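You operate a simulated robot arm through the tools that you are given. There is no shell and no other tool.

You run a simulated robot arm. Do the job below in one go: nothing can be reset, and whatever is moved stays where it is left.

Task
Close up the long bench: green valve shut, bath dial to 0, lid on, pump off.
Fine: turn the pot's pump knob shut before the pump goes off.

Only the result counts: the job must be done as asked and must still hold three seconds after the hand-in. Knocking over, shifting, dropping, spilling or breaking anything else fails it. Lids that push on must go on centred and level and be pressed home; caps that screw on are set level and turned clockwise until they are tight.

Robot
A 7-joint arm with a fingered hand, fixed in place. Base frame: the origin is on the floor under the middle of its stand, x ahead of it, y to its left, z up; the work surface is at about z = 0.86. Readings come in m, rad, newtons and seconds.
It reaches about 1.164 m from its shoulder. Its first joint turns from -2.897 to 2.897 rad. Payload 4.7 kg.
Tool frame: the origin (TCP) lies between the finger pads and is the grasp point; the fingertips stand 0.036 m ahead of it; z points along the fingers, y is the line along which they close. The gripper opens to 0.12 m; its body begins 0.042 m behind the TCP. The gripper is a hand of 5 fingers: y runs from the thumb to the fingers, the wrist lies at [-0.018, -0.122, -0.21] in the tool frame, and closing takes about 1.5 s.
Orientation is told as [roll, pitch, yaw] about the base's x, y, z axes, in that order, counted from this pose: with the fingers straight down and the wrist toward the robot, the tool's x, y and z point along [0, 1, 0], [1, 0, 0] and [0, 0, -1] of the base frame.

Tools
- The arm moves only by the tool send_rows. Its arguments are lists of equal length, an entry for each row: "dp": the shift along the base's x, y, z in cm, a list of three; "turn": the turn, a rotation vector about the base's x, y, z in rad, a list of three; "claw": the opening, from 0 (shut) to 1 (fully open). In form: {"dp": [[dx, dy, dz], ...], "turn": [[rx, ry, rz], ...], "claw": [claw, ...]}. A call has 1 to 20 rows; each row shifts and turns the commanded pose from where the row before left it. Each row takes 0.2 s and may step no farther than 0.05 m and 0.15 rad from the row before; otherwise, or with a gripper value out of range, the whole call is refused. Where a pose cannot be reached the arm comes as near as it can. A force on the tool above 40 N (or 10 N above the force at the start of the call, whichever is more), or a blocked arm, ends the call early, and 0.2 s more pass. The fingers move at their own pace (about 0.045 m/s each) and stop on an object; they squeeze with about 33 N. The grip force told is the motor's: it shows also when the fingers shut on nothing. Time passes only in rows, and 0.2 s behind the last, so rows that do not move let the fingers close. The reply holds the time, the measured pose of the TCP, the force on the tool along the base axes, the opening and the grip force, in the units named above and with some noise, with the torque about the TCP (base axes, N m) and any sound that the robot's microphone picked up, and new pictures: "pictures" is both (left out), scene, wrist or none.
- Cameras (640 x 400 px; columns grow to the right, rows downward): "scene" is fixed at [0.2191, 0.6485, 1.6227]; the picture's right is [-0.53, -0.85, 0.00], its down [-0.82, 0.51, -0.26] and it looks along [0.22, -0.14, -0.97] (base axes); focal length 292 px, centre (320, 200). "wrist" rides on the gripper at [0.073, -0.091, -0.143] in the tool frame; the picture's right is [-0.80, 0.28, -0.53], its down [-0.53, -0.73, 0.42] and it looks along [-0.27, 0.62, 0.74] (tool axes); focal length 234 px, centre (320, 200). There is no depth. A picture from a camera that has moved, and an enlarged one, comes with that camera's place and axes in the base frame and with its lens.
- hand_shape(shape): the hand has 5 fingers and takes this shape, open, in about a second: jaw (thumb against the fingers, like two jaws); tri (thumb and two fingers); tip (a fingertip pinch); poke (one finger out to press); point (the index stretched); flat (the hand flat); cup (the hand cupped); fist (a fist). The gripper value then closes the fingers along that shape, each until it touches; the sizes above hold for jaw. It gives what a move gives, with no picture.
- inspect(camera, box): a new picture of the part [left, top, right, bottom] of that camera's present view, enlarged. It takes no simulated time.
- job_done(): hands the job in; it is judged then, once.

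Nothing tells you positions but the pictures and the camera data. Unless the task says otherwise, let go and move clear before handing in.

The tools are called after "Call:" as name(argument=value, ...) on one line, values as JSON. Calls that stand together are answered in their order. send_rows: Moves the arm, as the interface text tells. Its arguments: {"type":"object","properties":{"dp":{"type":"array","items":{"type":"array","items":{"type":"number"}}},"turn":{"type":"array","items":{"type":"array","items":{"type":"number"}}},"claw":{"type":"array","items":{"type":"number"}},"pictures":{"type":"string","enum":["both","scene","wrist","none"]}},"required":["dp","turn","claw"]} The other tools are called the same way: hand_shape (shape) gives the hand a shape; inspect (camera, box) takes an enlarged picture of a part of a camera's view; job_done () hands the job in.

At the start:

```text
time: 0.0
tool_pos: [0.2847, 0.5183, 1.1848]
tcp_rot: [0.0, 0.001, -0.001]
force: [0.1, 0.2, 0.4]
ft_torque: [-0.03, 0.02, 0.03]
gripper_width: 0.1198
grasp_force: 0.0
shape: jaw
```

scene: 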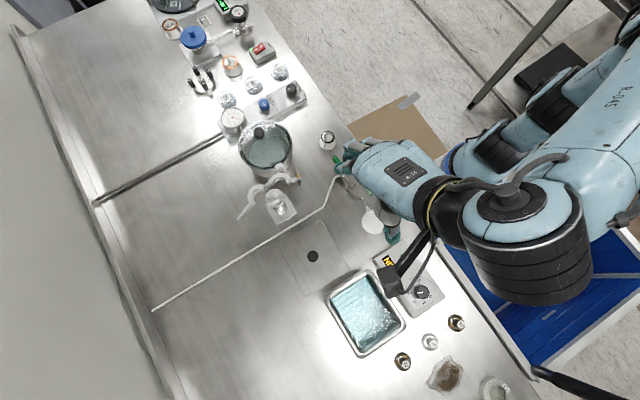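
wrist: 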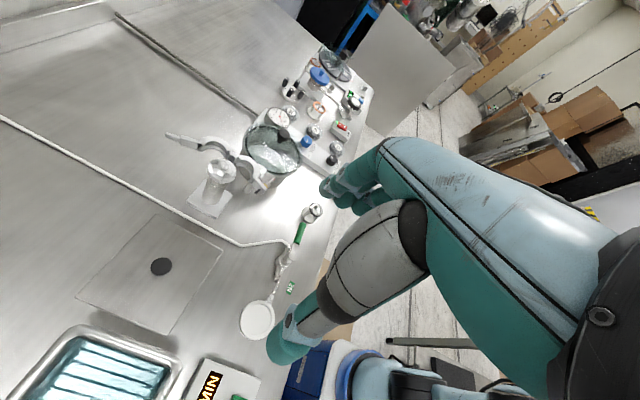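

I see a long bench with a water bath (with a dial unit), a green-handled valve near the hand, a pot with knobs and a pump switch further along, and some lid. I will look closer at each part before moving.

Call:
inspect(camera="scene", box=[140, 0, 340, 125])

Call:
inspect(camera="scene", box=[200, 80, 400, 205])

Call:
inspect(camera="scene", box=[280, 220, 520, 400])

Call:
inspect(camera="wrist", box=[160, 40, 380, 180])

Call:
inspect(camera="wrist", box=[60, 180, 360, 400])

```text
3.20 times, centred on (240, 62) of scene
camera zoom: at [0.2191, 0.6485, 1.6227], right [-0.53, -0.85, 0.0], down [-0.82, 0.51, -0.26], along [0.22, -0.14, -0.97], focal length 933 px, centre (576, 640)
```

zoom: 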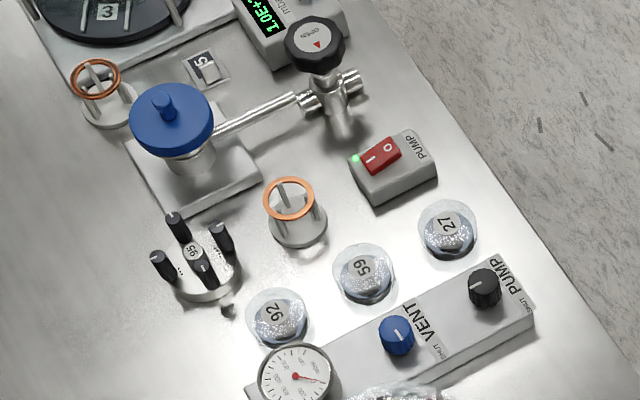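

```text
3.20 times, centred on (300, 142) of scene
camera zoom: at [0.2191, 0.6485, 1.6227], right [-0.53, -0.85, 0.0], down [-0.82, 0.51, -0.26], along [0.22, -0.14, -0.97], focal length 933 px, centre (384, 384)
```

zoom: 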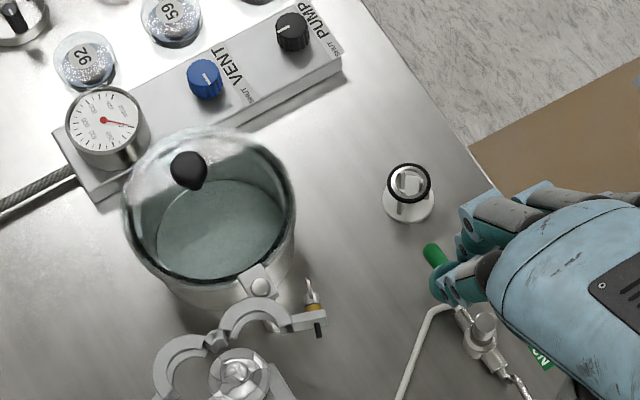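

```text
2.22 times, centred on (400, 310) of scene
camera zoom: at [0.2191, 0.6485, 1.6227], right [-0.53, -0.85, 0.0], down [-0.82, 0.51, -0.26], along [0.22, -0.14, -0.97], focal length 648 px, centre (142, -44)
```

zoom: 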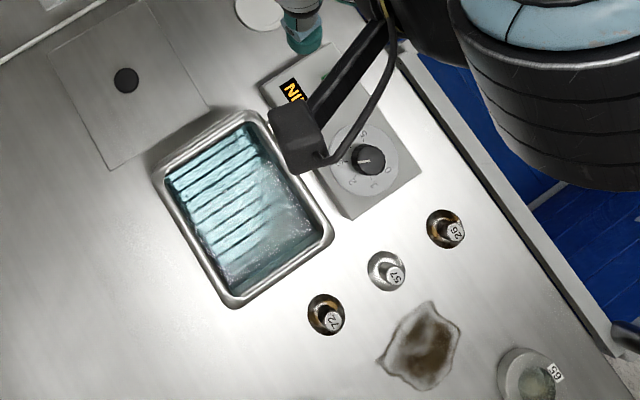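

```text
2.86 times, centred on (270, 110) of wrist
camera zoom: at [0.1925, 0.5923, 1.3279], right [0.28, -0.8, 0.53], down [-0.73, -0.53, -0.42], along [0.62, -0.27, -0.74], focal length 669 px, centre (463, 457)
```

zoom: 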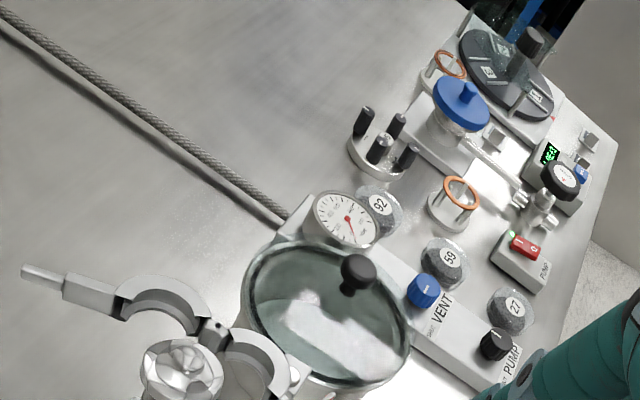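

```text
1.82 times, centred on (210, 290) of wrist
camera zoom: at [0.1925, 0.5923, 1.3279], right [0.28, -0.8, 0.53], down [-0.73, -0.53, -0.42], along [0.62, -0.27, -0.74], focal length 426 px, centre (520, 36)
```

zoom: 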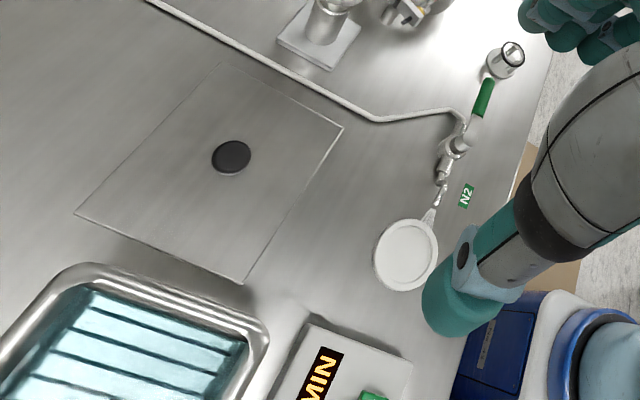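

The bench runs along x at my left; the N2 lever valve (green), bath with dial, loose plate lid with black knob, pot with PUMP/VENT knobs, and the pump rocker are in view. I'll back the arm away to get an unobstructed look.

Call:
send_rows(dp=[[0, -4, 1], [0, -4, 1], [0, -4, 1], [0, -4, 1], [0, -4, 1], [0, -4, 1]], turn=[[0, 0, 0], [0, 0, 0], [0, 0, 0], [0, 0, 0], [0, 0, 0], [0, 0, 0]], claw=[1, 1, 1, 1, 1, 1])

```text
time: 1.4
tool_pos: [0.2806, 0.2799, 1.2422]
tcp_rot: [-0.002, -0.001, 0.0]
force: [-0.2, 1.3, -0.3]
ft_torque: [-0.07, 0.02, 0.0]
gripper_width: 0.1195
grasp_force: 0.1
shape: jaw
camera wrist: at [0.1896, 0.353, 1.3853], right [0.28, -0.8, 0.53], down [-0.73, -0.53, -0.42], along [0.62, -0.27, -0.74], focal length 234 px, centre (320, 200)
```

scene: 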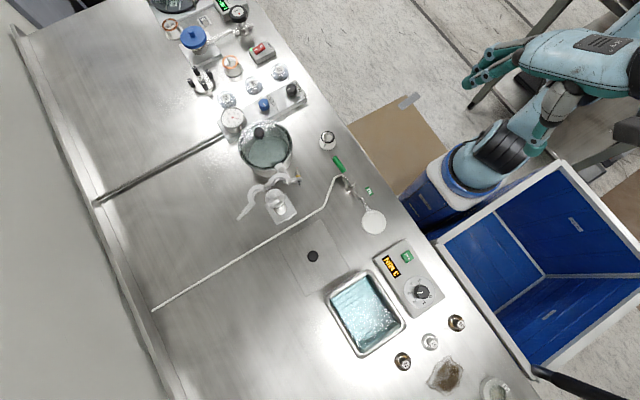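
wrist: 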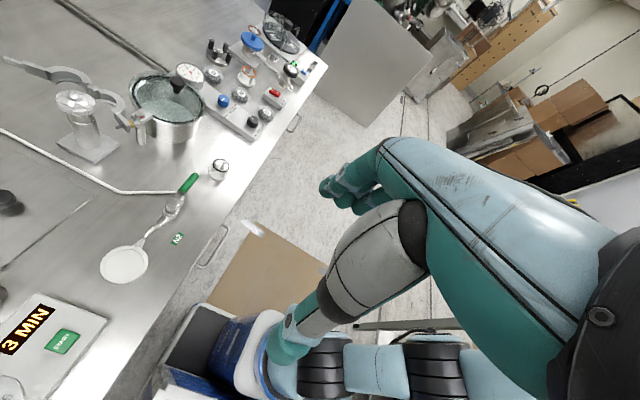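

Call:
inspect(camera="scene", box=[300, 140, 400, 202])

Call:
inspect(camera="scene", box=[360, 230, 460, 330])

Call:
inspect(camera="scene", box=[260, 200, 420, 370])

Call:
inspect(camera="scene", box=[230, 25, 310, 125])

Call:
inspect(camera="wrist", box=[80, 150, 240, 250])

Call:
inspect(camera="scene", box=[215, 100, 345, 220])

Call:
inspect(camera="scene", box=[140, 0, 260, 75])

```text
6.40 times, centred on (350, 171) of scene
camera zoom: at [0.2191, 0.6485, 1.6227], right [-0.53, -0.85, 0.0], down [-0.82, 0.51, -0.26], along [0.22, -0.14, -0.97], focal length 1866 px, centre (128, 386)
```

zoom: 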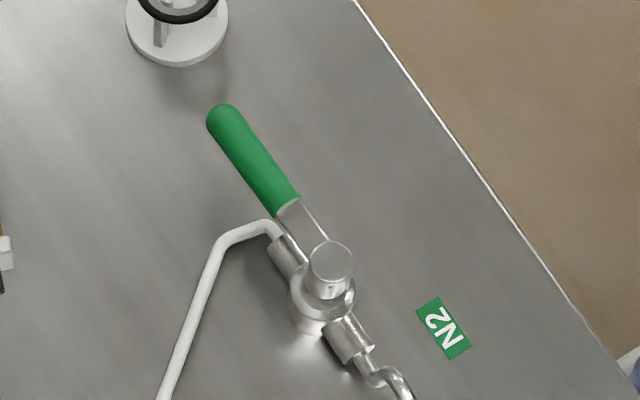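

```text
4.00 times, centred on (410, 280) of scene
camera zoom: at [0.2191, 0.6485, 1.6227], right [-0.53, -0.85, 0.0], down [-0.82, 0.51, -0.26], along [0.22, -0.14, -0.97], focal length 1166 px, centre (-40, -120)
```

zoom: 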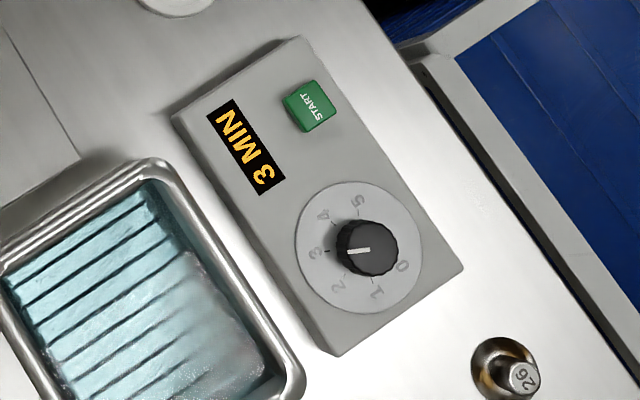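

```text
2.35 times, centred on (340, 285) of scene
camera zoom: at [0.2191, 0.6485, 1.6227], right [-0.53, -0.85, 0.0], down [-0.82, 0.51, -0.26], along [0.22, -0.14, -0.97], focal length 686 px, centre (273, 0)
```

zoom: 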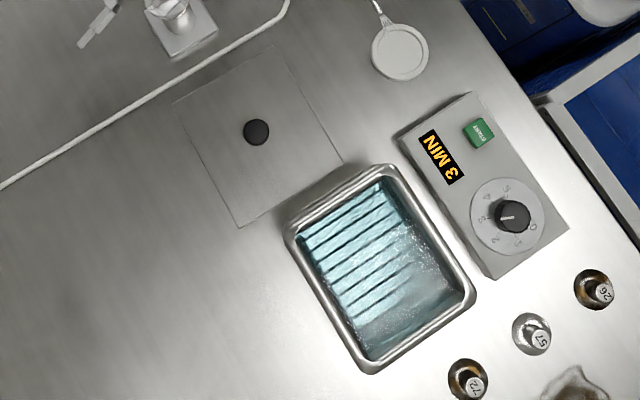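

```text
4.00 times, centred on (270, 75) of scene
camera zoom: at [0.2191, 0.6485, 1.6227], right [-0.53, -0.85, 0.0], down [-0.82, 0.51, -0.26], along [0.22, -0.14, -0.97], focal length 1166 px, centre (520, 700)
```

zoom: 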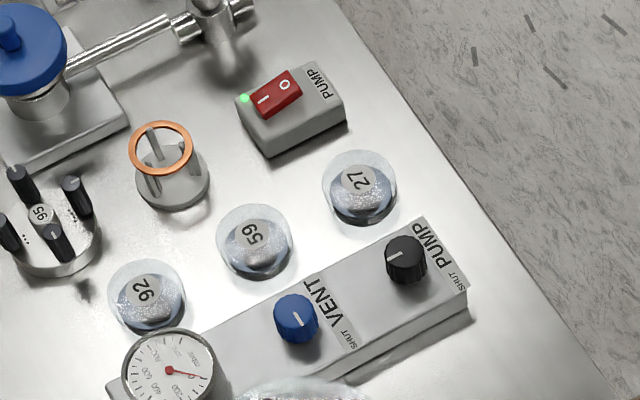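

```text
4.00 times, centred on (160, 200) of wrist
camera zoom: at [0.1896, 0.353, 1.3853], right [0.28, -0.8, 0.53], down [-0.73, -0.53, -0.42], along [0.62, -0.27, -0.74], focal length 937 px, centre (960, 200)
```

zoom: 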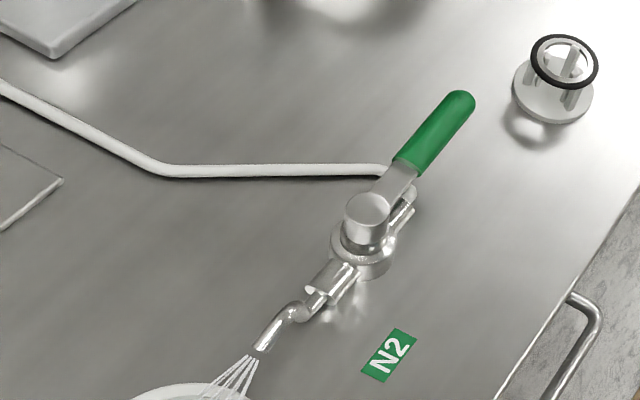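

```text
3.33 times, centred on (280, 160) of scene
camera zoom: at [0.2191, 0.6485, 1.6227], right [-0.53, -0.85, 0.0], down [-0.82, 0.51, -0.26], along [0.22, -0.14, -0.97], focal length 972 px, centre (453, 333)
```

zoom: 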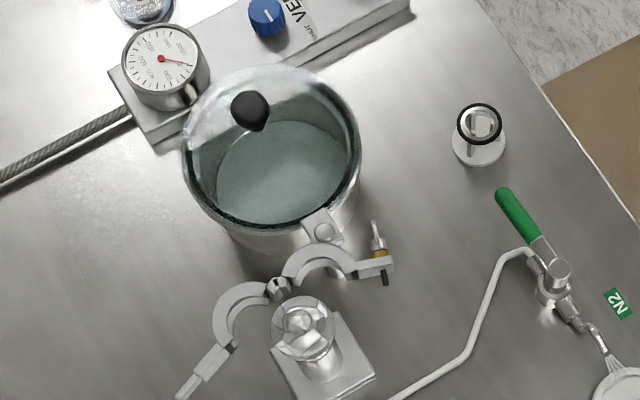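

```text
5.33 times, centred on (200, 38) of scene
camera zoom: at [0.2191, 0.6485, 1.6227], right [-0.53, -0.85, 0.0], down [-0.82, 0.51, -0.26], along [0.22, -0.14, -0.97], focal length 1555 px, centre (960, 1067)
```

zoom: 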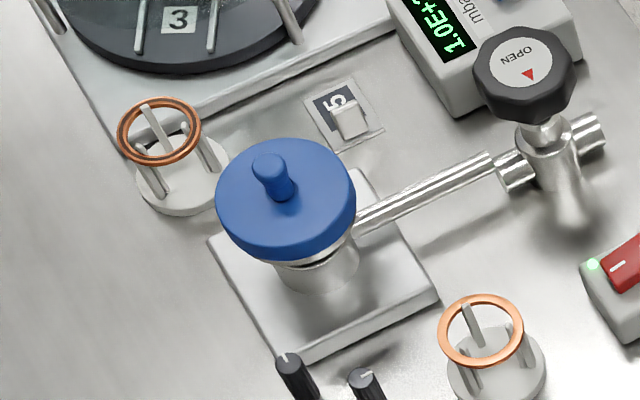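

The view is clear now. I'll zoom tightly on the valve body, dial, pump knob, rocker and lid to read their marks.

Call:
inspect(camera="scene", box=[335, 168, 371, 192])

Call:
inspect(camera="scene", box=[278, 76, 314, 100])

Call:
inspect(camera="scene", box=[244, 36, 280, 62])

Call:
inspect(camera="scene", box=[398, 272, 446, 308])

Call:
inspect(camera="scene", box=[270, 210, 360, 300])

Call:
inspect(camera="scene", box=[315, 260, 415, 360])

Call:
inspect(camera="wrist", box=[155, 170, 205, 220])

Call:
inspect(camera="wrist", box=[200, 50, 320, 140])

```text
16.00 times, centred on (353, 180) of scene
camera zoom: at [0.2191, 0.6485, 1.6227], right [-0.53, -0.85, 0.0], down [-0.82, 0.51, -0.26], along [0.22, -0.14, -0.97], focal length 4665 px, centre (-208, 520)
```

zoom: 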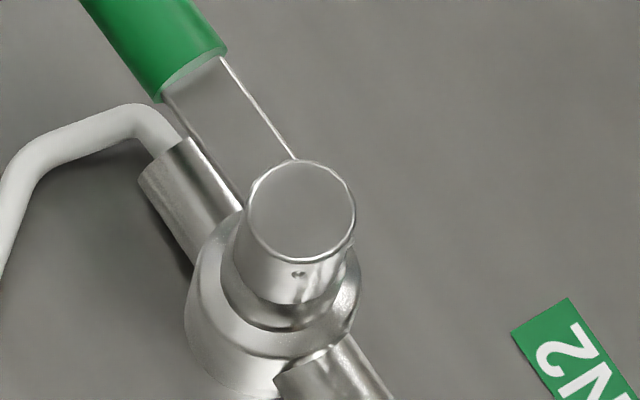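

```text
16.00 times, centred on (296, 88) of scene
camera zoom: at [0.2191, 0.6485, 1.6227], right [-0.53, -0.85, 0.0], down [-0.82, 0.51, -0.26], along [0.22, -0.14, -0.97], focal length 4665 px, centre (704, 1992)
```

zoom: 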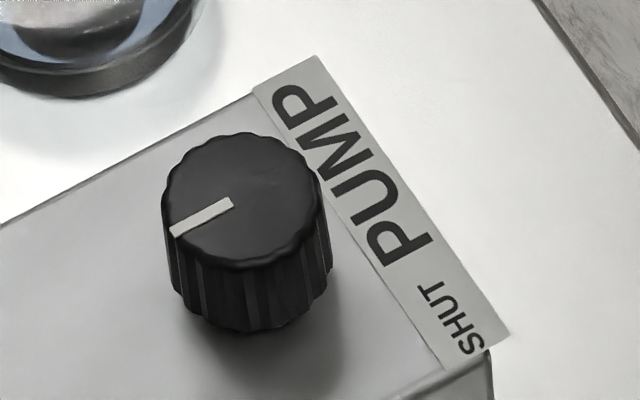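

```text
15.38 times, centred on (262, 49) of scene
camera zoom: at [0.2191, 0.6485, 1.6227], right [-0.53, -0.85, 0.0], down [-0.82, 0.51, -0.26], along [0.22, -0.14, -0.97], focal length 4486 px, centre (1212, 2523)
```

zoom: 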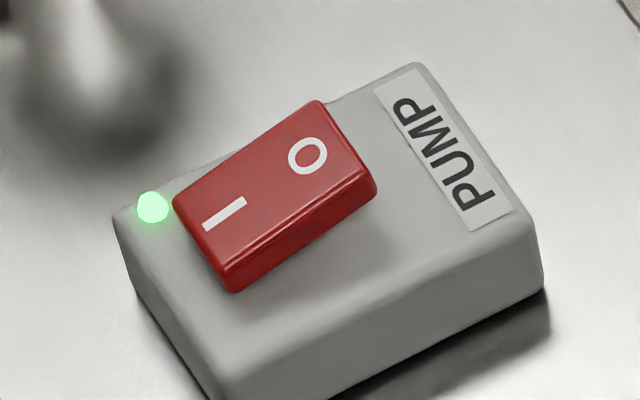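

```text
11.11 times, centred on (422, 290) of scene
camera zoom: at [0.2191, 0.6485, 1.6227], right [-0.53, -0.85, 0.0], down [-0.82, 0.51, -0.26], along [0.22, -0.14, -0.97], focal length 3240 px, centre (-813, -800)
```

zoom: 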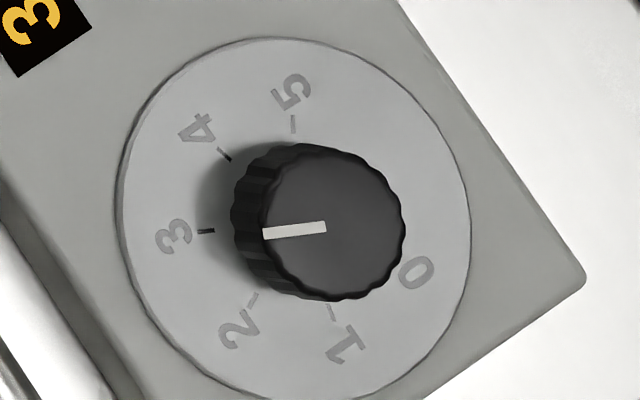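

```text
4.44 times, centred on (315, 255) of scene
camera zoom: at [0.2191, 0.6485, 1.6227], right [-0.53, -0.85, 0.0], down [-0.82, 0.51, -0.26], along [0.22, -0.14, -0.97], focal length 1296 px, centre (342, -44)
```

zoom: 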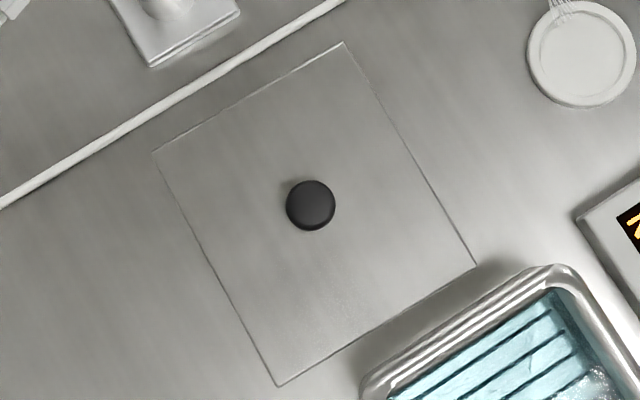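

```text
4.00 times, centred on (365, 310) of scene
camera zoom: at [0.2191, 0.6485, 1.6227], right [-0.53, -0.85, 0.0], down [-0.82, 0.51, -0.26], along [0.22, -0.14, -0.97], focal length 1166 px, centre (140, -240)
```

zoom: 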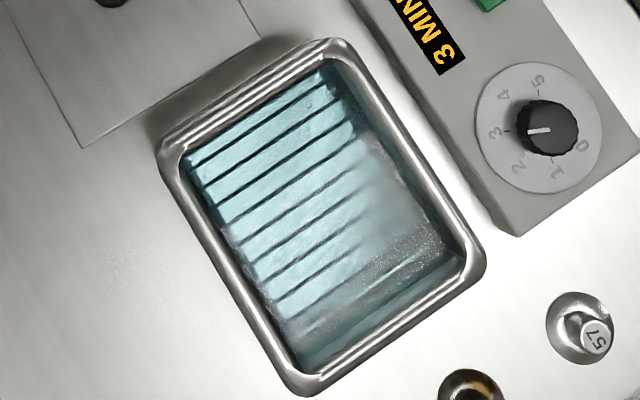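

```text
8.00 times, centred on (180, 195) of wrist
camera zoom: at [0.1896, 0.353, 1.3853], right [0.28, -0.8, 0.53], down [-0.73, -0.53, -0.42], along [0.62, -0.27, -0.74], focal length 1873 px, centre (1440, 240)
```

zoom: 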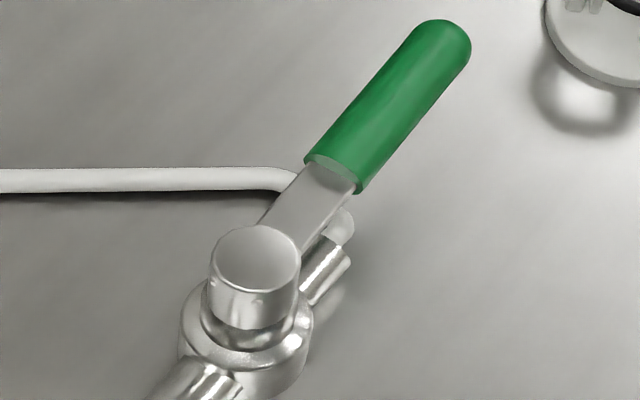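

```text
4.44 times, centred on (260, 95) of wrist
camera zoom: at [0.1896, 0.353, 1.3853], right [0.28, -0.8, 0.53], down [-0.73, -0.53, -0.42], along [0.62, -0.27, -0.74], focal length 1041 px, centre (587, 667)
```

zoom: 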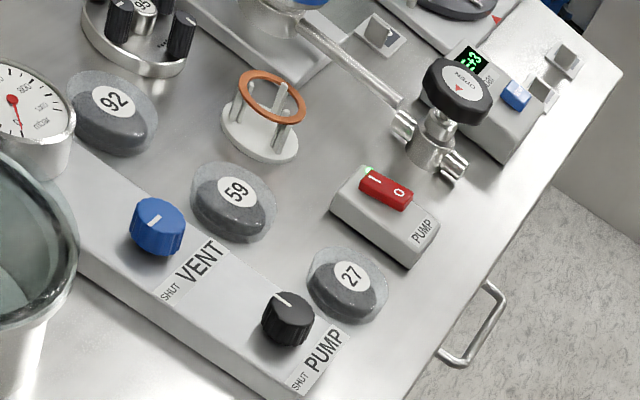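

Dial reads 3 with 0 at about 215° in the base frame (150° counter-clockwise from now); the PUMP knob points +y. I'll check the VENT knob, gauge and pot lid for the "shut" direction.

Call:
inspect(camera="scene", box=[248, 90, 288, 115])

Call:
inspect(camera="scene", box=[215, 100, 265, 140])

Call:
inspect(camera="wrist", box=[200, 70, 300, 140])

Call:
inspect(camera="wrist", box=[110, 60, 210, 150])

Call:
inspect(camera="scene", box=[225, 115, 305, 195])

Call:
inspect(camera="scene", box=[400, 300, 520, 400])

```text
16.00 times, centred on (268, 102) of scene
camera zoom: at [0.2191, 0.6485, 1.6227], right [-0.53, -0.85, 0.0], down [-0.82, 0.51, -0.26], along [0.22, -0.14, -0.97], focal length 4665 px, centre (1152, 1760)
```

zoom: 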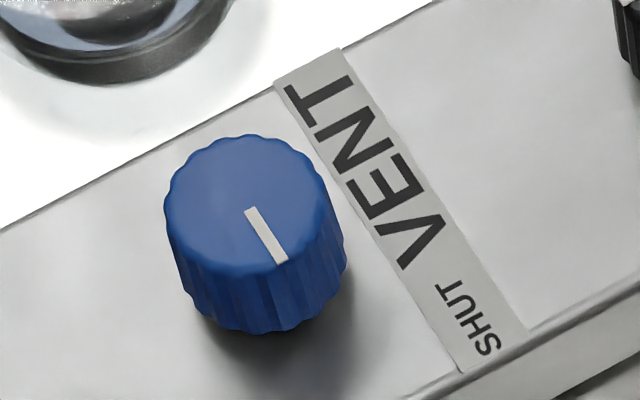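

```text
10.00 times, centred on (240, 120) of scene
camera zoom: at [0.2191, 0.6485, 1.6227], right [-0.53, -0.85, 0.0], down [-0.82, 0.51, -0.26], along [0.22, -0.14, -0.97], focal length 2916 px, centre (1120, 1000)
```

zoom: 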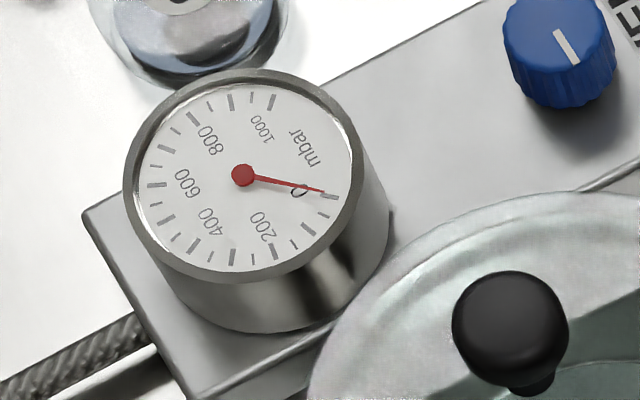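

```text
5.71 times, centred on (250, 105) of wrist
camera zoom: at [0.1896, 0.353, 1.3853], right [0.28, -0.8, 0.53], down [-0.73, -0.53, -0.42], along [0.62, -0.27, -0.74], focal length 1338 px, centre (720, 743)
```

zoom: 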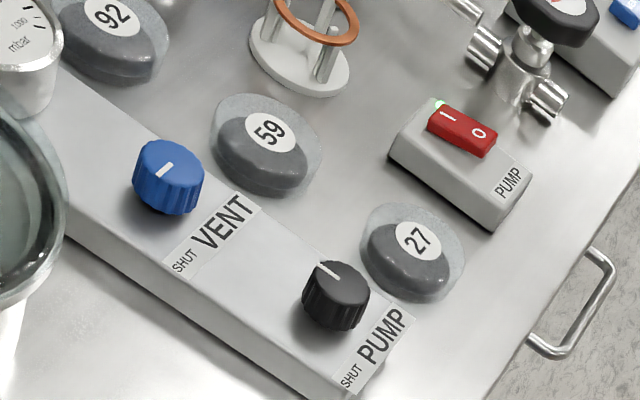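

```text
4.44 times, centred on (160, 105) of wrist
camera zoom: at [0.1896, 0.353, 1.3853], right [0.28, -0.8, 0.53], down [-0.73, -0.53, -0.42], along [0.62, -0.27, -0.74], focal length 1041 px, centre (1031, 622)
```

zoom: 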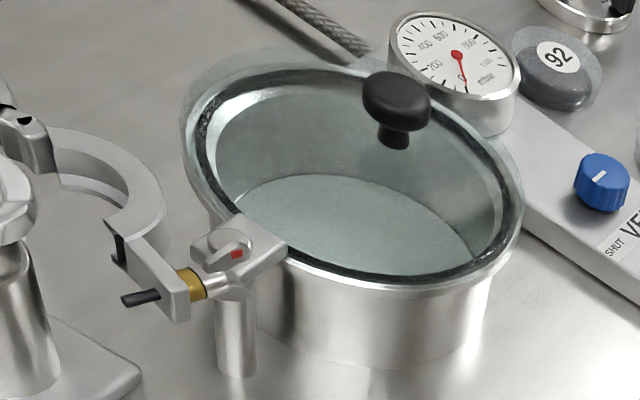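

```text
5.00 times, centred on (265, 155) of scene
camera zoom: at [0.2191, 0.6485, 1.6227], right [-0.53, -0.85, 0.0], down [-0.82, 0.51, -0.26], along [0.22, -0.14, -0.97], focal length 1458 px, centre (595, 425)
```

zoom: 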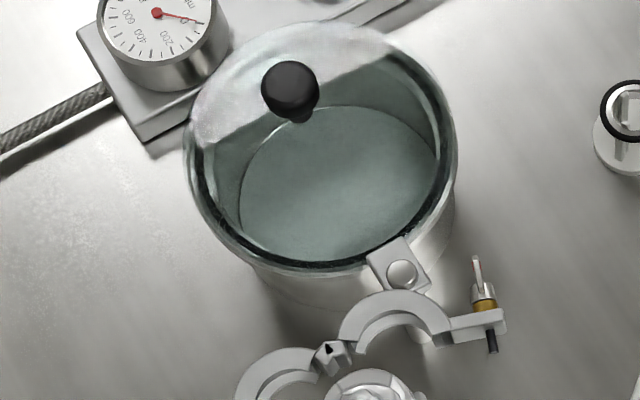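

```text
4.00 times, centred on (460, 350) of scene
camera zoom: at [0.2191, 0.6485, 1.6227], right [-0.53, -0.85, 0.0], down [-0.82, 0.51, -0.26], along [0.22, -0.14, -0.97], focal length 1166 px, centre (-240, -400)
```

zoom: 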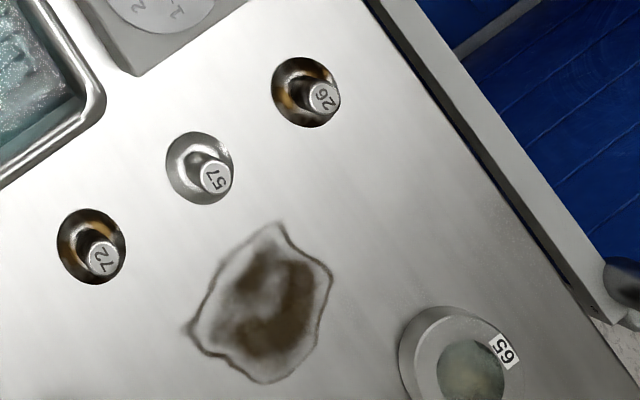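

The pot gauge sits near 0 mbar with VENT pointing −x (shut), so PUMP must go from +y to −x (90° counter-clockwise). First I'll look at what the finger shapes look like in free space.

Call:
hand_shape(shape="tri")

Call:
send_rows(dp=[[0, 0, 0]], turn=[[0, 0, 0]], claw=[1], pictures="both")

Call:
send_rows(dp=[[0, 0, 0], [0, 0, 0], [0, 0, 0], [0, 0, 0], [0, 0, 0], [0, 0, 0], [0, 0, 0], [0, 0, 0]], turn=[[0, 0, 0], [0, 0, 0], [0, 0, 0], [0, 0, 0], [0, 0, 0], [0, 0, 0], [0, 0, 0], [0, 0, 0]], claw=[0, 0, 0, 0, 0, 0, 0, 0], pictures="both")

```text
time: 2.3
tool_pos: [0.2801, 0.28, 1.2434]
tcp_rot: [0.0, 0.001, -0.001]
force: [0.3, 0.1, -0.1]
ft_torque: [0.02, -0.03, 0.01]
gripper_width: 0.1193
grasp_force: 0.1
shape: tri
```

```text
time: 2.7
tool_pos: [0.2813, 0.2803, 1.2442]
tcp_rot: [0.001, 0.0, 0.001]
force: [-0.3, 0.5, 0.1]
ft_torque: [0.0, 0.03, -0.01]
gripper_width: 0.1196
grasp_force: 0.1
shape: tri
camera wrist: at [0.1898, 0.3526, 1.3858], right [0.28, -0.8, 0.53], down [-0.73, -0.53, -0.42], along [0.62, -0.27, -0.74], focal length 234 px, centre (320, 200)
```

scene: 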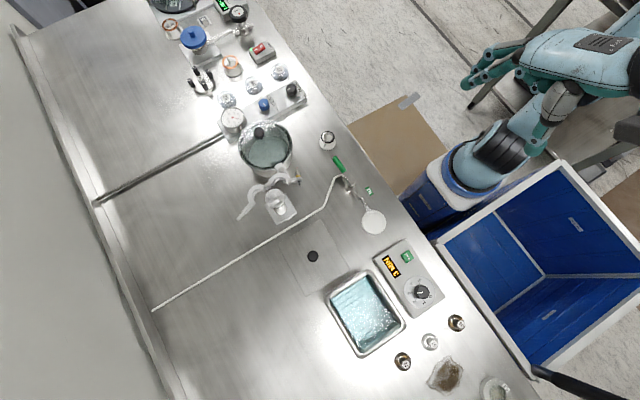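
wrist: 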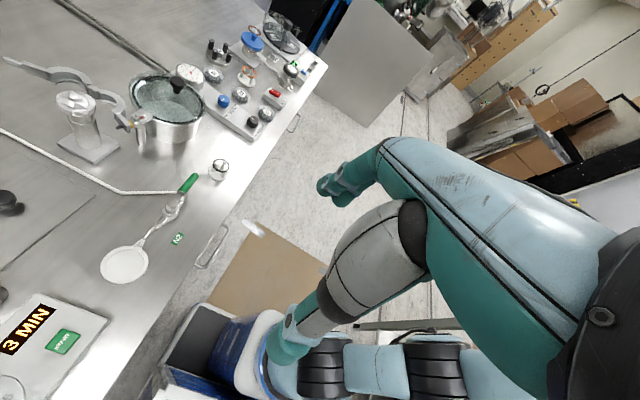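

```text
time: 4.5
tool_pos: [0.2812, 0.2801, 1.2435]
tcp_rot: [0.0, 0.0, 0.0]
force: [0.5, 0.6, -1.2]
ft_torque: [0.05, 0.01, -0.02]
gripper_width: 0.0
grasp_force: 32.7
shape: tri
camera wrist: at [0.1898, 0.3526, 1.3858], right [0.28, -0.8, 0.53], down [-0.73, -0.53, -0.42], along [0.62, -0.27, -0.74], focal length 234 px, centre (320, 200)
```

scene: 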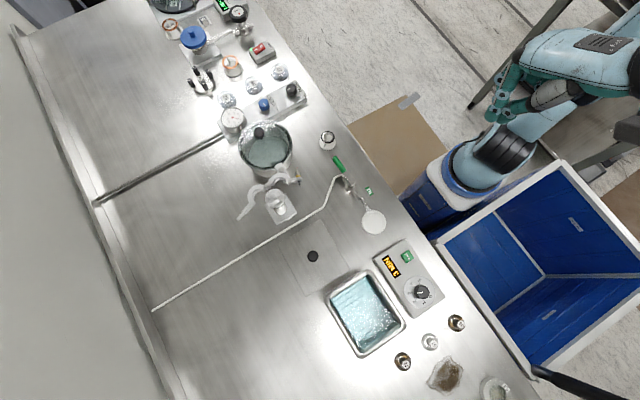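
wrist: 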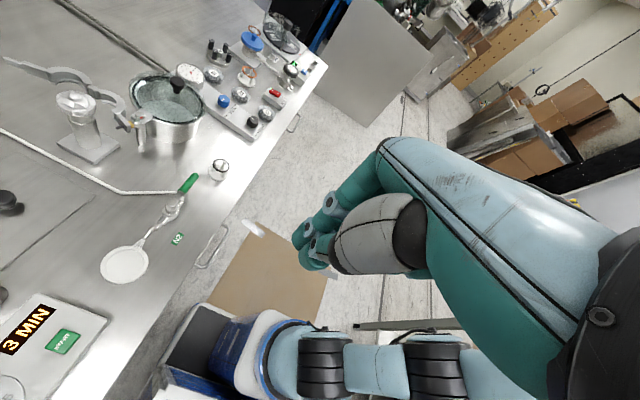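

Tri shape pinches thumb against two fingers about the TCP. I'll look at tip and poke shapes as well.

Call:
hand_shape(shape="tip")

Call:
send_rows(dp=[[0, 0, 0]], turn=[[0, 0, 0]], claw=[1], pictures="wrist")

Call:
send_rows(dp=[[0, 0, 0], [0, 0, 0], [0, 0, 0], [0, 0, 0], [0, 0, 0], [0, 0, 0], [0, 0, 0], [0, 0, 0]], turn=[[0, 0, 0], [0, 0, 0], [0, 0, 0], [0, 0, 0], [0, 0, 0], [0, 0, 0], [0, 0, 0], [0, 0, 0]], claw=[0, 0, 0, 0, 0, 0, 0, 0], pictures="wrist")

Call:
hand_shape(shape="poke")

Call:
send_rows(dp=[[0, 0, 0]], turn=[[0, 0, 0]], claw=[1], pictures="both")

```text
time: 5.4
tool_pos: [0.2813, 0.2809, 1.2428]
tcp_rot: [0.001, 0.0, 0.001]
force: [0.1, 0.1, -0.7]
ft_torque: [-0.03, -0.03, 0.03]
gripper_width: 0.1197
grasp_force: 0.1
shape: tip
```

```text
time: 5.8
tool_pos: [0.281, 0.2791, 1.2432]
tcp_rot: [0.0, 0.0, 0.001]
force: [-0.4, 0.1, -0.7]
ft_torque: [-0.01, 0.02, 0.0]
gripper_width: 0.12
grasp_force: 0.0
shape: tip
camera wrist: at [0.1898, 0.3526, 1.3858], right [0.28, -0.8, 0.53], down [-0.73, -0.53, -0.42], along [0.62, -0.27, -0.74], focal length 234 px, centre (320, 200)
```

wrist: 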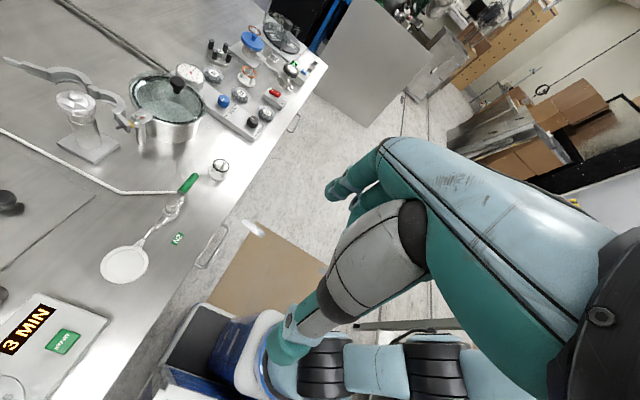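

```text
time: 7.6
tool_pos: [0.28, 0.2802, 1.2427]
tcp_rot: [0.0, 0.0, -0.001]
force: [-0.1, 0.4, 0.9]
ft_torque: [0.01, 0.01, -0.02]
gripper_width: 0.0
grasp_force: 33.1
shape: tip
camera wrist: at [0.1898, 0.3526, 1.3858], right [0.28, -0.8, 0.53], down [-0.73, -0.53, -0.42], along [0.62, -0.27, -0.74], focal length 234 px, centre (320, 200)
```

wrist: 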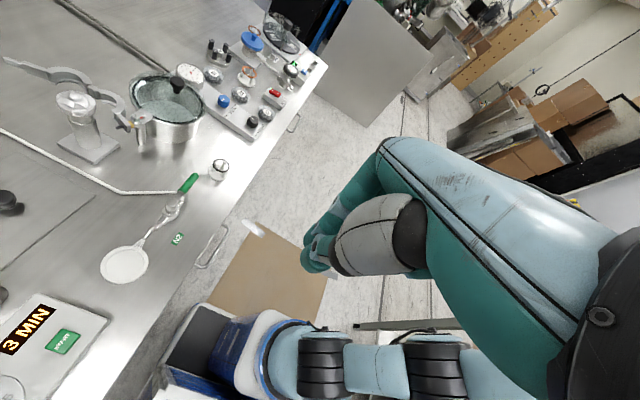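

```text
time: 8.5
tool_pos: [0.281, 0.2789, 1.2425]
tcp_rot: [0.0, -0.001, 0.001]
force: [0.1, -0.5, 0.2]
ft_torque: [0.01, -0.01, -0.02]
gripper_width: 0.0002
grasp_force: 0.2
shape: poke
```

```text
time: 8.9
tool_pos: [0.2806, 0.2785, 1.2428]
tcp_rot: [0.0, 0.0, 0.0]
force: [-0.7, 0.7, -0.8]
ft_torque: [-0.02, -0.02, 0.01]
gripper_width: 0.0001
grasp_force: 0.1
shape: poke
camera wrist: at [0.1898, 0.3526, 1.3858], right [0.28, -0.8, 0.53], down [-0.73, -0.53, -0.42], along [0.62, -0.27, -0.74], focal length 234 px, centre (320, 200)
```

scene: 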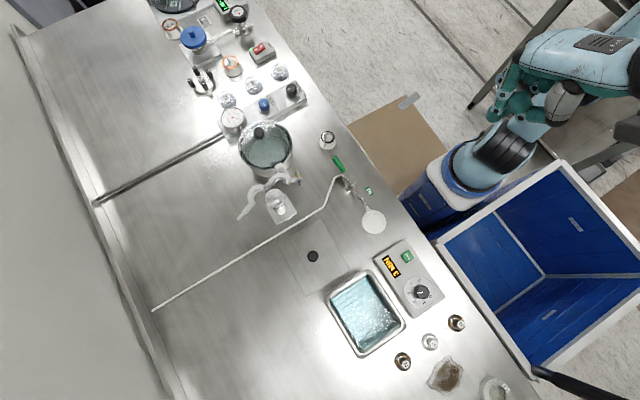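
wrist: 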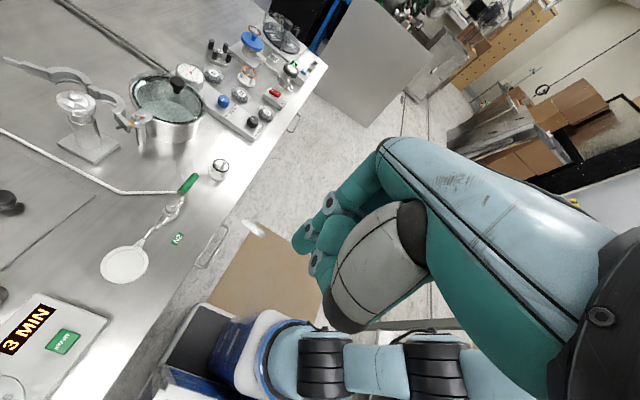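

I'll zoom on the hand in poke shape to find where the fingertip lies relative to the TCP.

Call:
inspect(camera="scene", box=[460, 40, 620, 140])

Call:
inspect(camera="wrist", box=[260, 170, 420, 340])

```text
4.00 times, centred on (540, 90) of scene
camera zoom: at [0.2191, 0.6485, 1.6227], right [-0.53, -0.85, 0.0], down [-0.82, 0.51, -0.26], along [0.22, -0.14, -0.97], focal length 1166 px, centre (-560, 640)
```

zoom: 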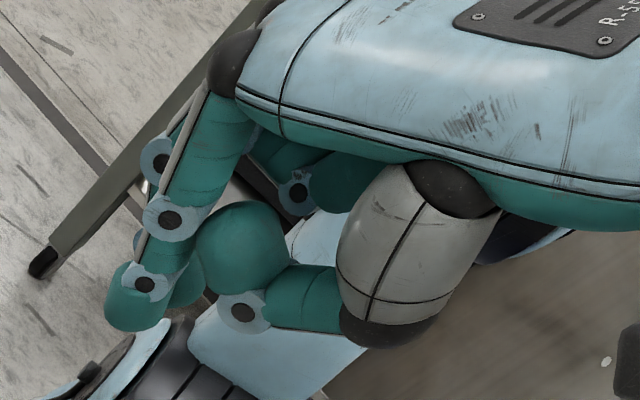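

```text
2.35 times, centred on (340, 255) of wrist
camera zoom: at [0.1898, 0.3526, 1.3858], right [0.28, -0.8, 0.53], down [-0.73, -0.53, -0.42], along [0.62, -0.27, -0.74], focal length 551 px, centre (273, 71)
```

zoom: 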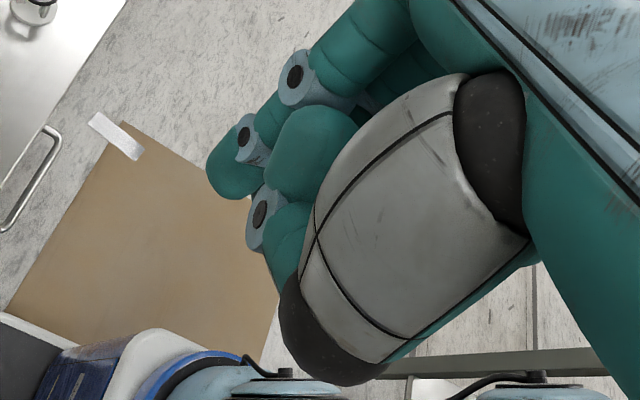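

Poke puts the index tip about 3–3.5 cm straight ahead of the TCP, good for the lever and rocker. I'll measure where the fingertips sit for a ~3 cm pinch in tip and tri shapes.

Call:
hand_shape(shape="tri")

Call:
send_rows(dp=[[0, 0, 0], [0, 0, 0], [0, 0, 0], [0, 0, 0], [0, 0, 0], [0, 0, 0]], turn=[[0, 0, 0], [0, 0, 0], [0, 0, 0], [0, 0, 0], [0, 0, 0], [0, 0, 0]], claw=[0.25, 0.25, 0.25, 0.25, 0.25, 0.25], pictures="none")

Call:
inspect(camera="scene", box=[460, 40, 620, 140])

Call:
inspect(camera="wrist", box=[260, 170, 420, 340])

Call:
hand_shape(shape="tip")

Call:
send_rows(dp=[[0, 0, 0], [0, 0, 0], [0, 0, 0], [0, 0, 0], [0, 0, 0], [0, 0, 0]], turn=[[0, 0, 0], [0, 0, 0], [0, 0, 0], [0, 0, 0], [0, 0, 0], [0, 0, 0]], claw=[0.25, 0.25, 0.25, 0.25, 0.25, 0.25], pictures="none")

Call:
inspect(camera="scene", box=[460, 40, 620, 140])

Call:
inspect(camera="wrist", box=[260, 170, 420, 340])

```text
time: 9.8
tool_pos: [0.2802, 0.2807, 1.242]
tcp_rot: [0.001, 0.001, 0.0]
force: [0.1, -0.5, -0.3]
ft_torque: [-0.03, 0.0, 0.02]
gripper_width: 0.1196
grasp_force: 0.0
shape: tri
```

```text
time: 11.2
tool_pos: [0.2803, 0.28, 1.2434]
tcp_rot: [0.0, -0.001, 0.001]
force: [-0.2, 0.2, 0.0]
ft_torque: [0.01, 0.01, 0.02]
gripper_width: 0.0305
grasp_force: 0.0
shape: tri
```

```text
4.00 times, centred on (540, 90) of scene
camera zoom: at [0.2191, 0.6485, 1.6227], right [-0.53, -0.85, 0.0], down [-0.82, 0.51, -0.26], along [0.22, -0.14, -0.97], focal length 1166 px, centre (-560, 640)
```

zoom: 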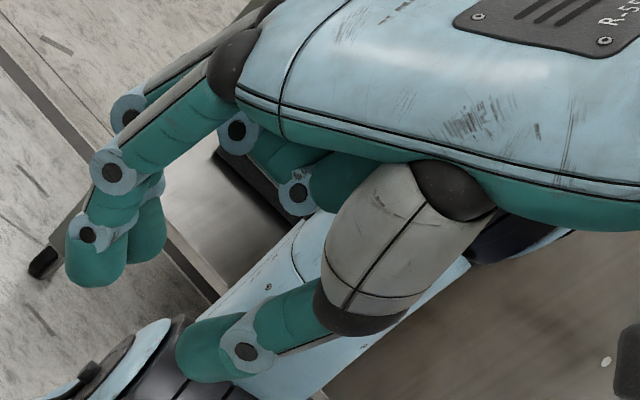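

```text
2.35 times, centred on (340, 255) of wrist
camera zoom: at [0.1898, 0.3526, 1.3858], right [0.28, -0.8, 0.53], down [-0.73, -0.53, -0.42], along [0.62, -0.27, -0.74], focal length 551 px, centre (273, 71)
```

zoom: 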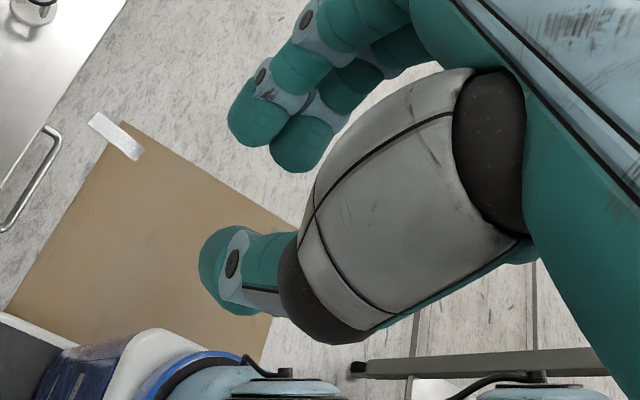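

```text
time: 12.1
tool_pos: [0.2821, 0.2804, 1.242]
tcp_rot: [0.001, 0.0, 0.0]
force: [-0.1, 0.2, 0.1]
ft_torque: [-0.01, 0.03, 0.0]
gripper_width: 0.1194
grasp_force: 0.0
shape: tip
```

```text
time: 13.5
tool_pos: [0.2812, 0.2785, 1.2429]
tcp_rot: [0.0, -0.001, 0.0]
force: [0.1, 0.2, -0.3]
ft_torque: [0.03, 0.01, 0.01]
gripper_width: 0.0306
grasp_force: 0.0
shape: tip
```

```text
4.00 times, centred on (540, 90) of scene
camera zoom: at [0.2191, 0.6485, 1.6227], right [-0.53, -0.85, 0.0], down [-0.82, 0.51, -0.26], along [0.22, -0.14, -0.97], focal length 1166 px, centre (-560, 640)
```

zoom: 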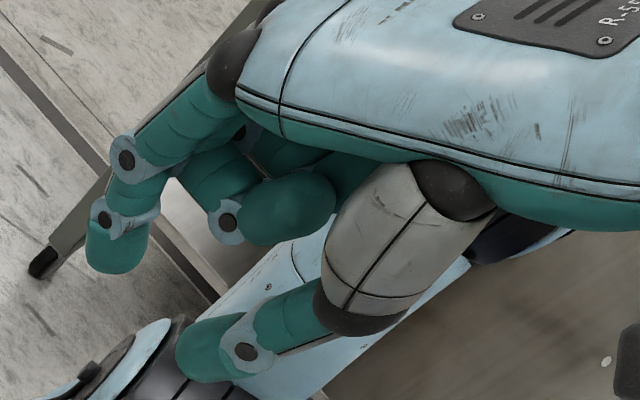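

```text
2.35 times, centred on (340, 255) of wrist
camera zoom: at [0.1898, 0.3526, 1.3858], right [0.28, -0.8, 0.53], down [-0.73, -0.53, -0.42], along [0.62, -0.27, -0.74], focal length 551 px, centre (273, 71)
```

zoom: 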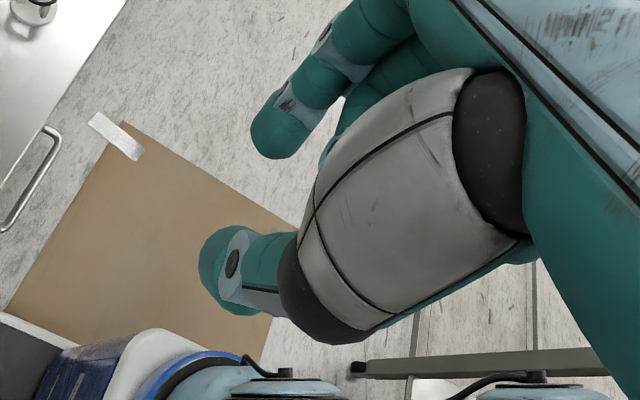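

Fingertip pads reach about 3 cm past the TCP, so knobs can be gripped by the fingertips with the TCP ~3.8 cm above the panel. Next I move to a lookout near the bath to see dial, bath rim and lid from a second angle.

Call:
hand_shape(shape="tri")

Call:
send_rows(dp=[[-3.51, 2.12, -1.1], [-3.51, 2.12, -1.1], [-3.51, 2.12, -1.1], [-3.51, 2.12, -1.1], [-3.51, 2.12, -1.1], [-3.51, 2.12, -1.1], [-3.51, 2.12, -1.1], [-3.51, 2.12, -1.1]], turn=[[0, 0, 0], [0, 0, 0], [0, 0, 0], [0, 0, 0], [0, 0, 0], [0, 0, 0], [0, 0, 0], [0, 0, 0]], claw=[1, 1, 1, 1, 1, 1, 1, 1], pictures="both")

```text
time: 14.4
tool_pos: [0.2808, 0.28, 1.2431]
tcp_rot: [0.001, -0.001, -0.001]
force: [-0.1, 0.4, 0.3]
ft_torque: [0.03, 0.0, 0.03]
gripper_width: 0.1195
grasp_force: 0.2
shape: tri
```

```text
time: 16.2
tool_pos: [0.0021, 0.4498, 1.1579]
tcp_rot: [0.002, 0.001, 0.001]
force: [0.4, -0.2, 1.4]
ft_torque: [0.02, 0.05, 0.02]
gripper_width: 0.1199
grasp_force: 0.1
shape: tri
camera wrist: at [-0.0887, 0.5225, 1.3014], right [0.28, -0.8, 0.52], down [-0.73, -0.53, -0.42], along [0.62, -0.27, -0.74], focal length 234 px, centre (320, 200)
```

scene: 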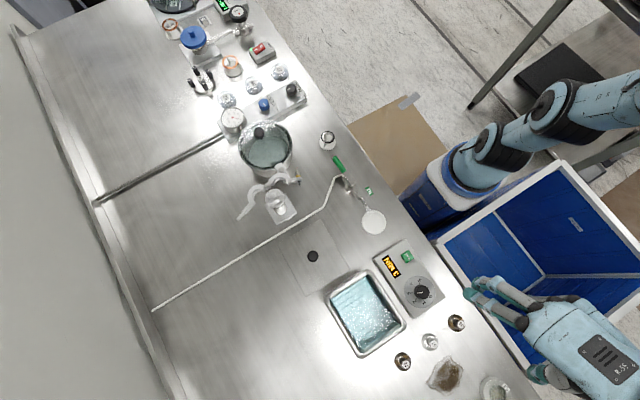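
wrist: 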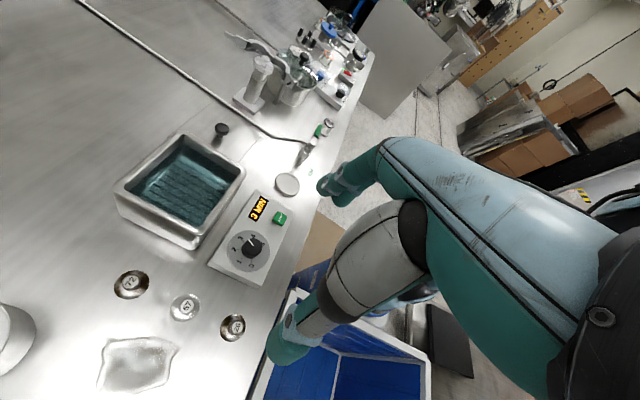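

I can see the bath, the dial and the lid knob from the side now. I'll zoom in to triangulate heights.

Call:
inspect(camera="wrist", box=[100, 100, 320, 250])

Call:
inspect(camera="wrist", box=[200, 190, 300, 290])

Call:
inspect(camera="wrist", box=[180, 100, 260, 150])

Call:
inspect(camera="wrist", box=[270, 110, 340, 200])

```text
2.67 times, centred on (210, 175) of wrist
camera zoom: at [-0.0887, 0.5225, 1.3014], right [0.28, -0.8, 0.52], down [-0.73, -0.53, -0.42], along [0.62, -0.27, -0.74], focal length 624 px, centre (613, 267)
```

zoom: 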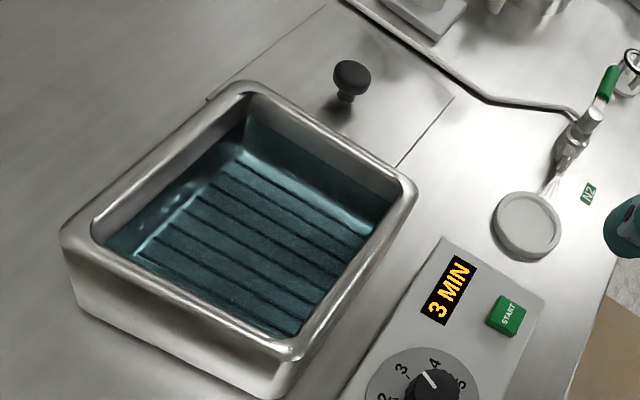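

```text
4.00 times, centred on (250, 240) of wrist
camera zoom: at [-0.0887, 0.5225, 1.3014], right [0.28, -0.8, 0.52], down [-0.73, -0.53, -0.42], along [0.62, -0.27, -0.74], focal length 937 px, centre (600, 40)
```

zoom: 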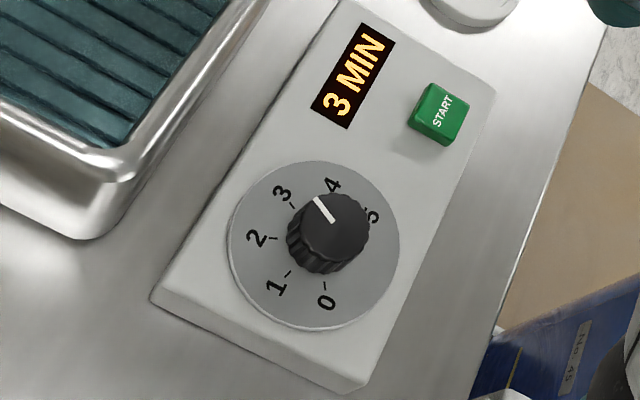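

```text
8.00 times, centred on (220, 125) of wrist
camera zoom: at [-0.0887, 0.5225, 1.3014], right [0.28, -0.8, 0.52], down [-0.73, -0.53, -0.42], along [0.62, -0.27, -0.74], focal length 1873 px, centre (1120, 800)
```

zoom: 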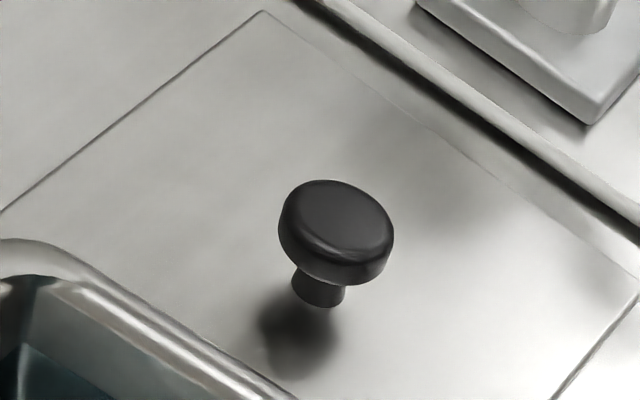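

```text
4.44 times, centred on (305, 155) of wrist
camera zoom: at [-0.0887, 0.5225, 1.3014], right [0.28, -0.8, 0.52], down [-0.73, -0.53, -0.42], along [0.62, -0.27, -0.74], focal length 1041 px, centre (387, 400)
```

zoom: 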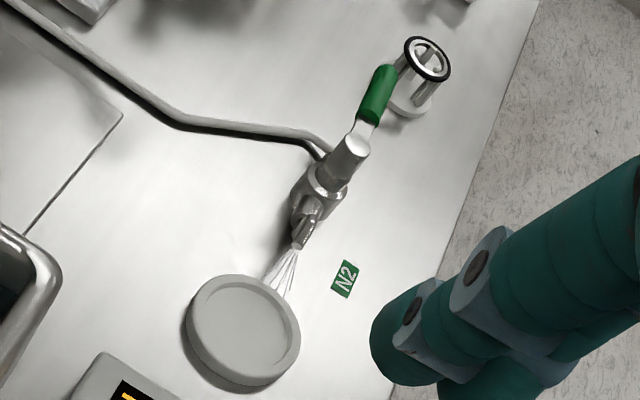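

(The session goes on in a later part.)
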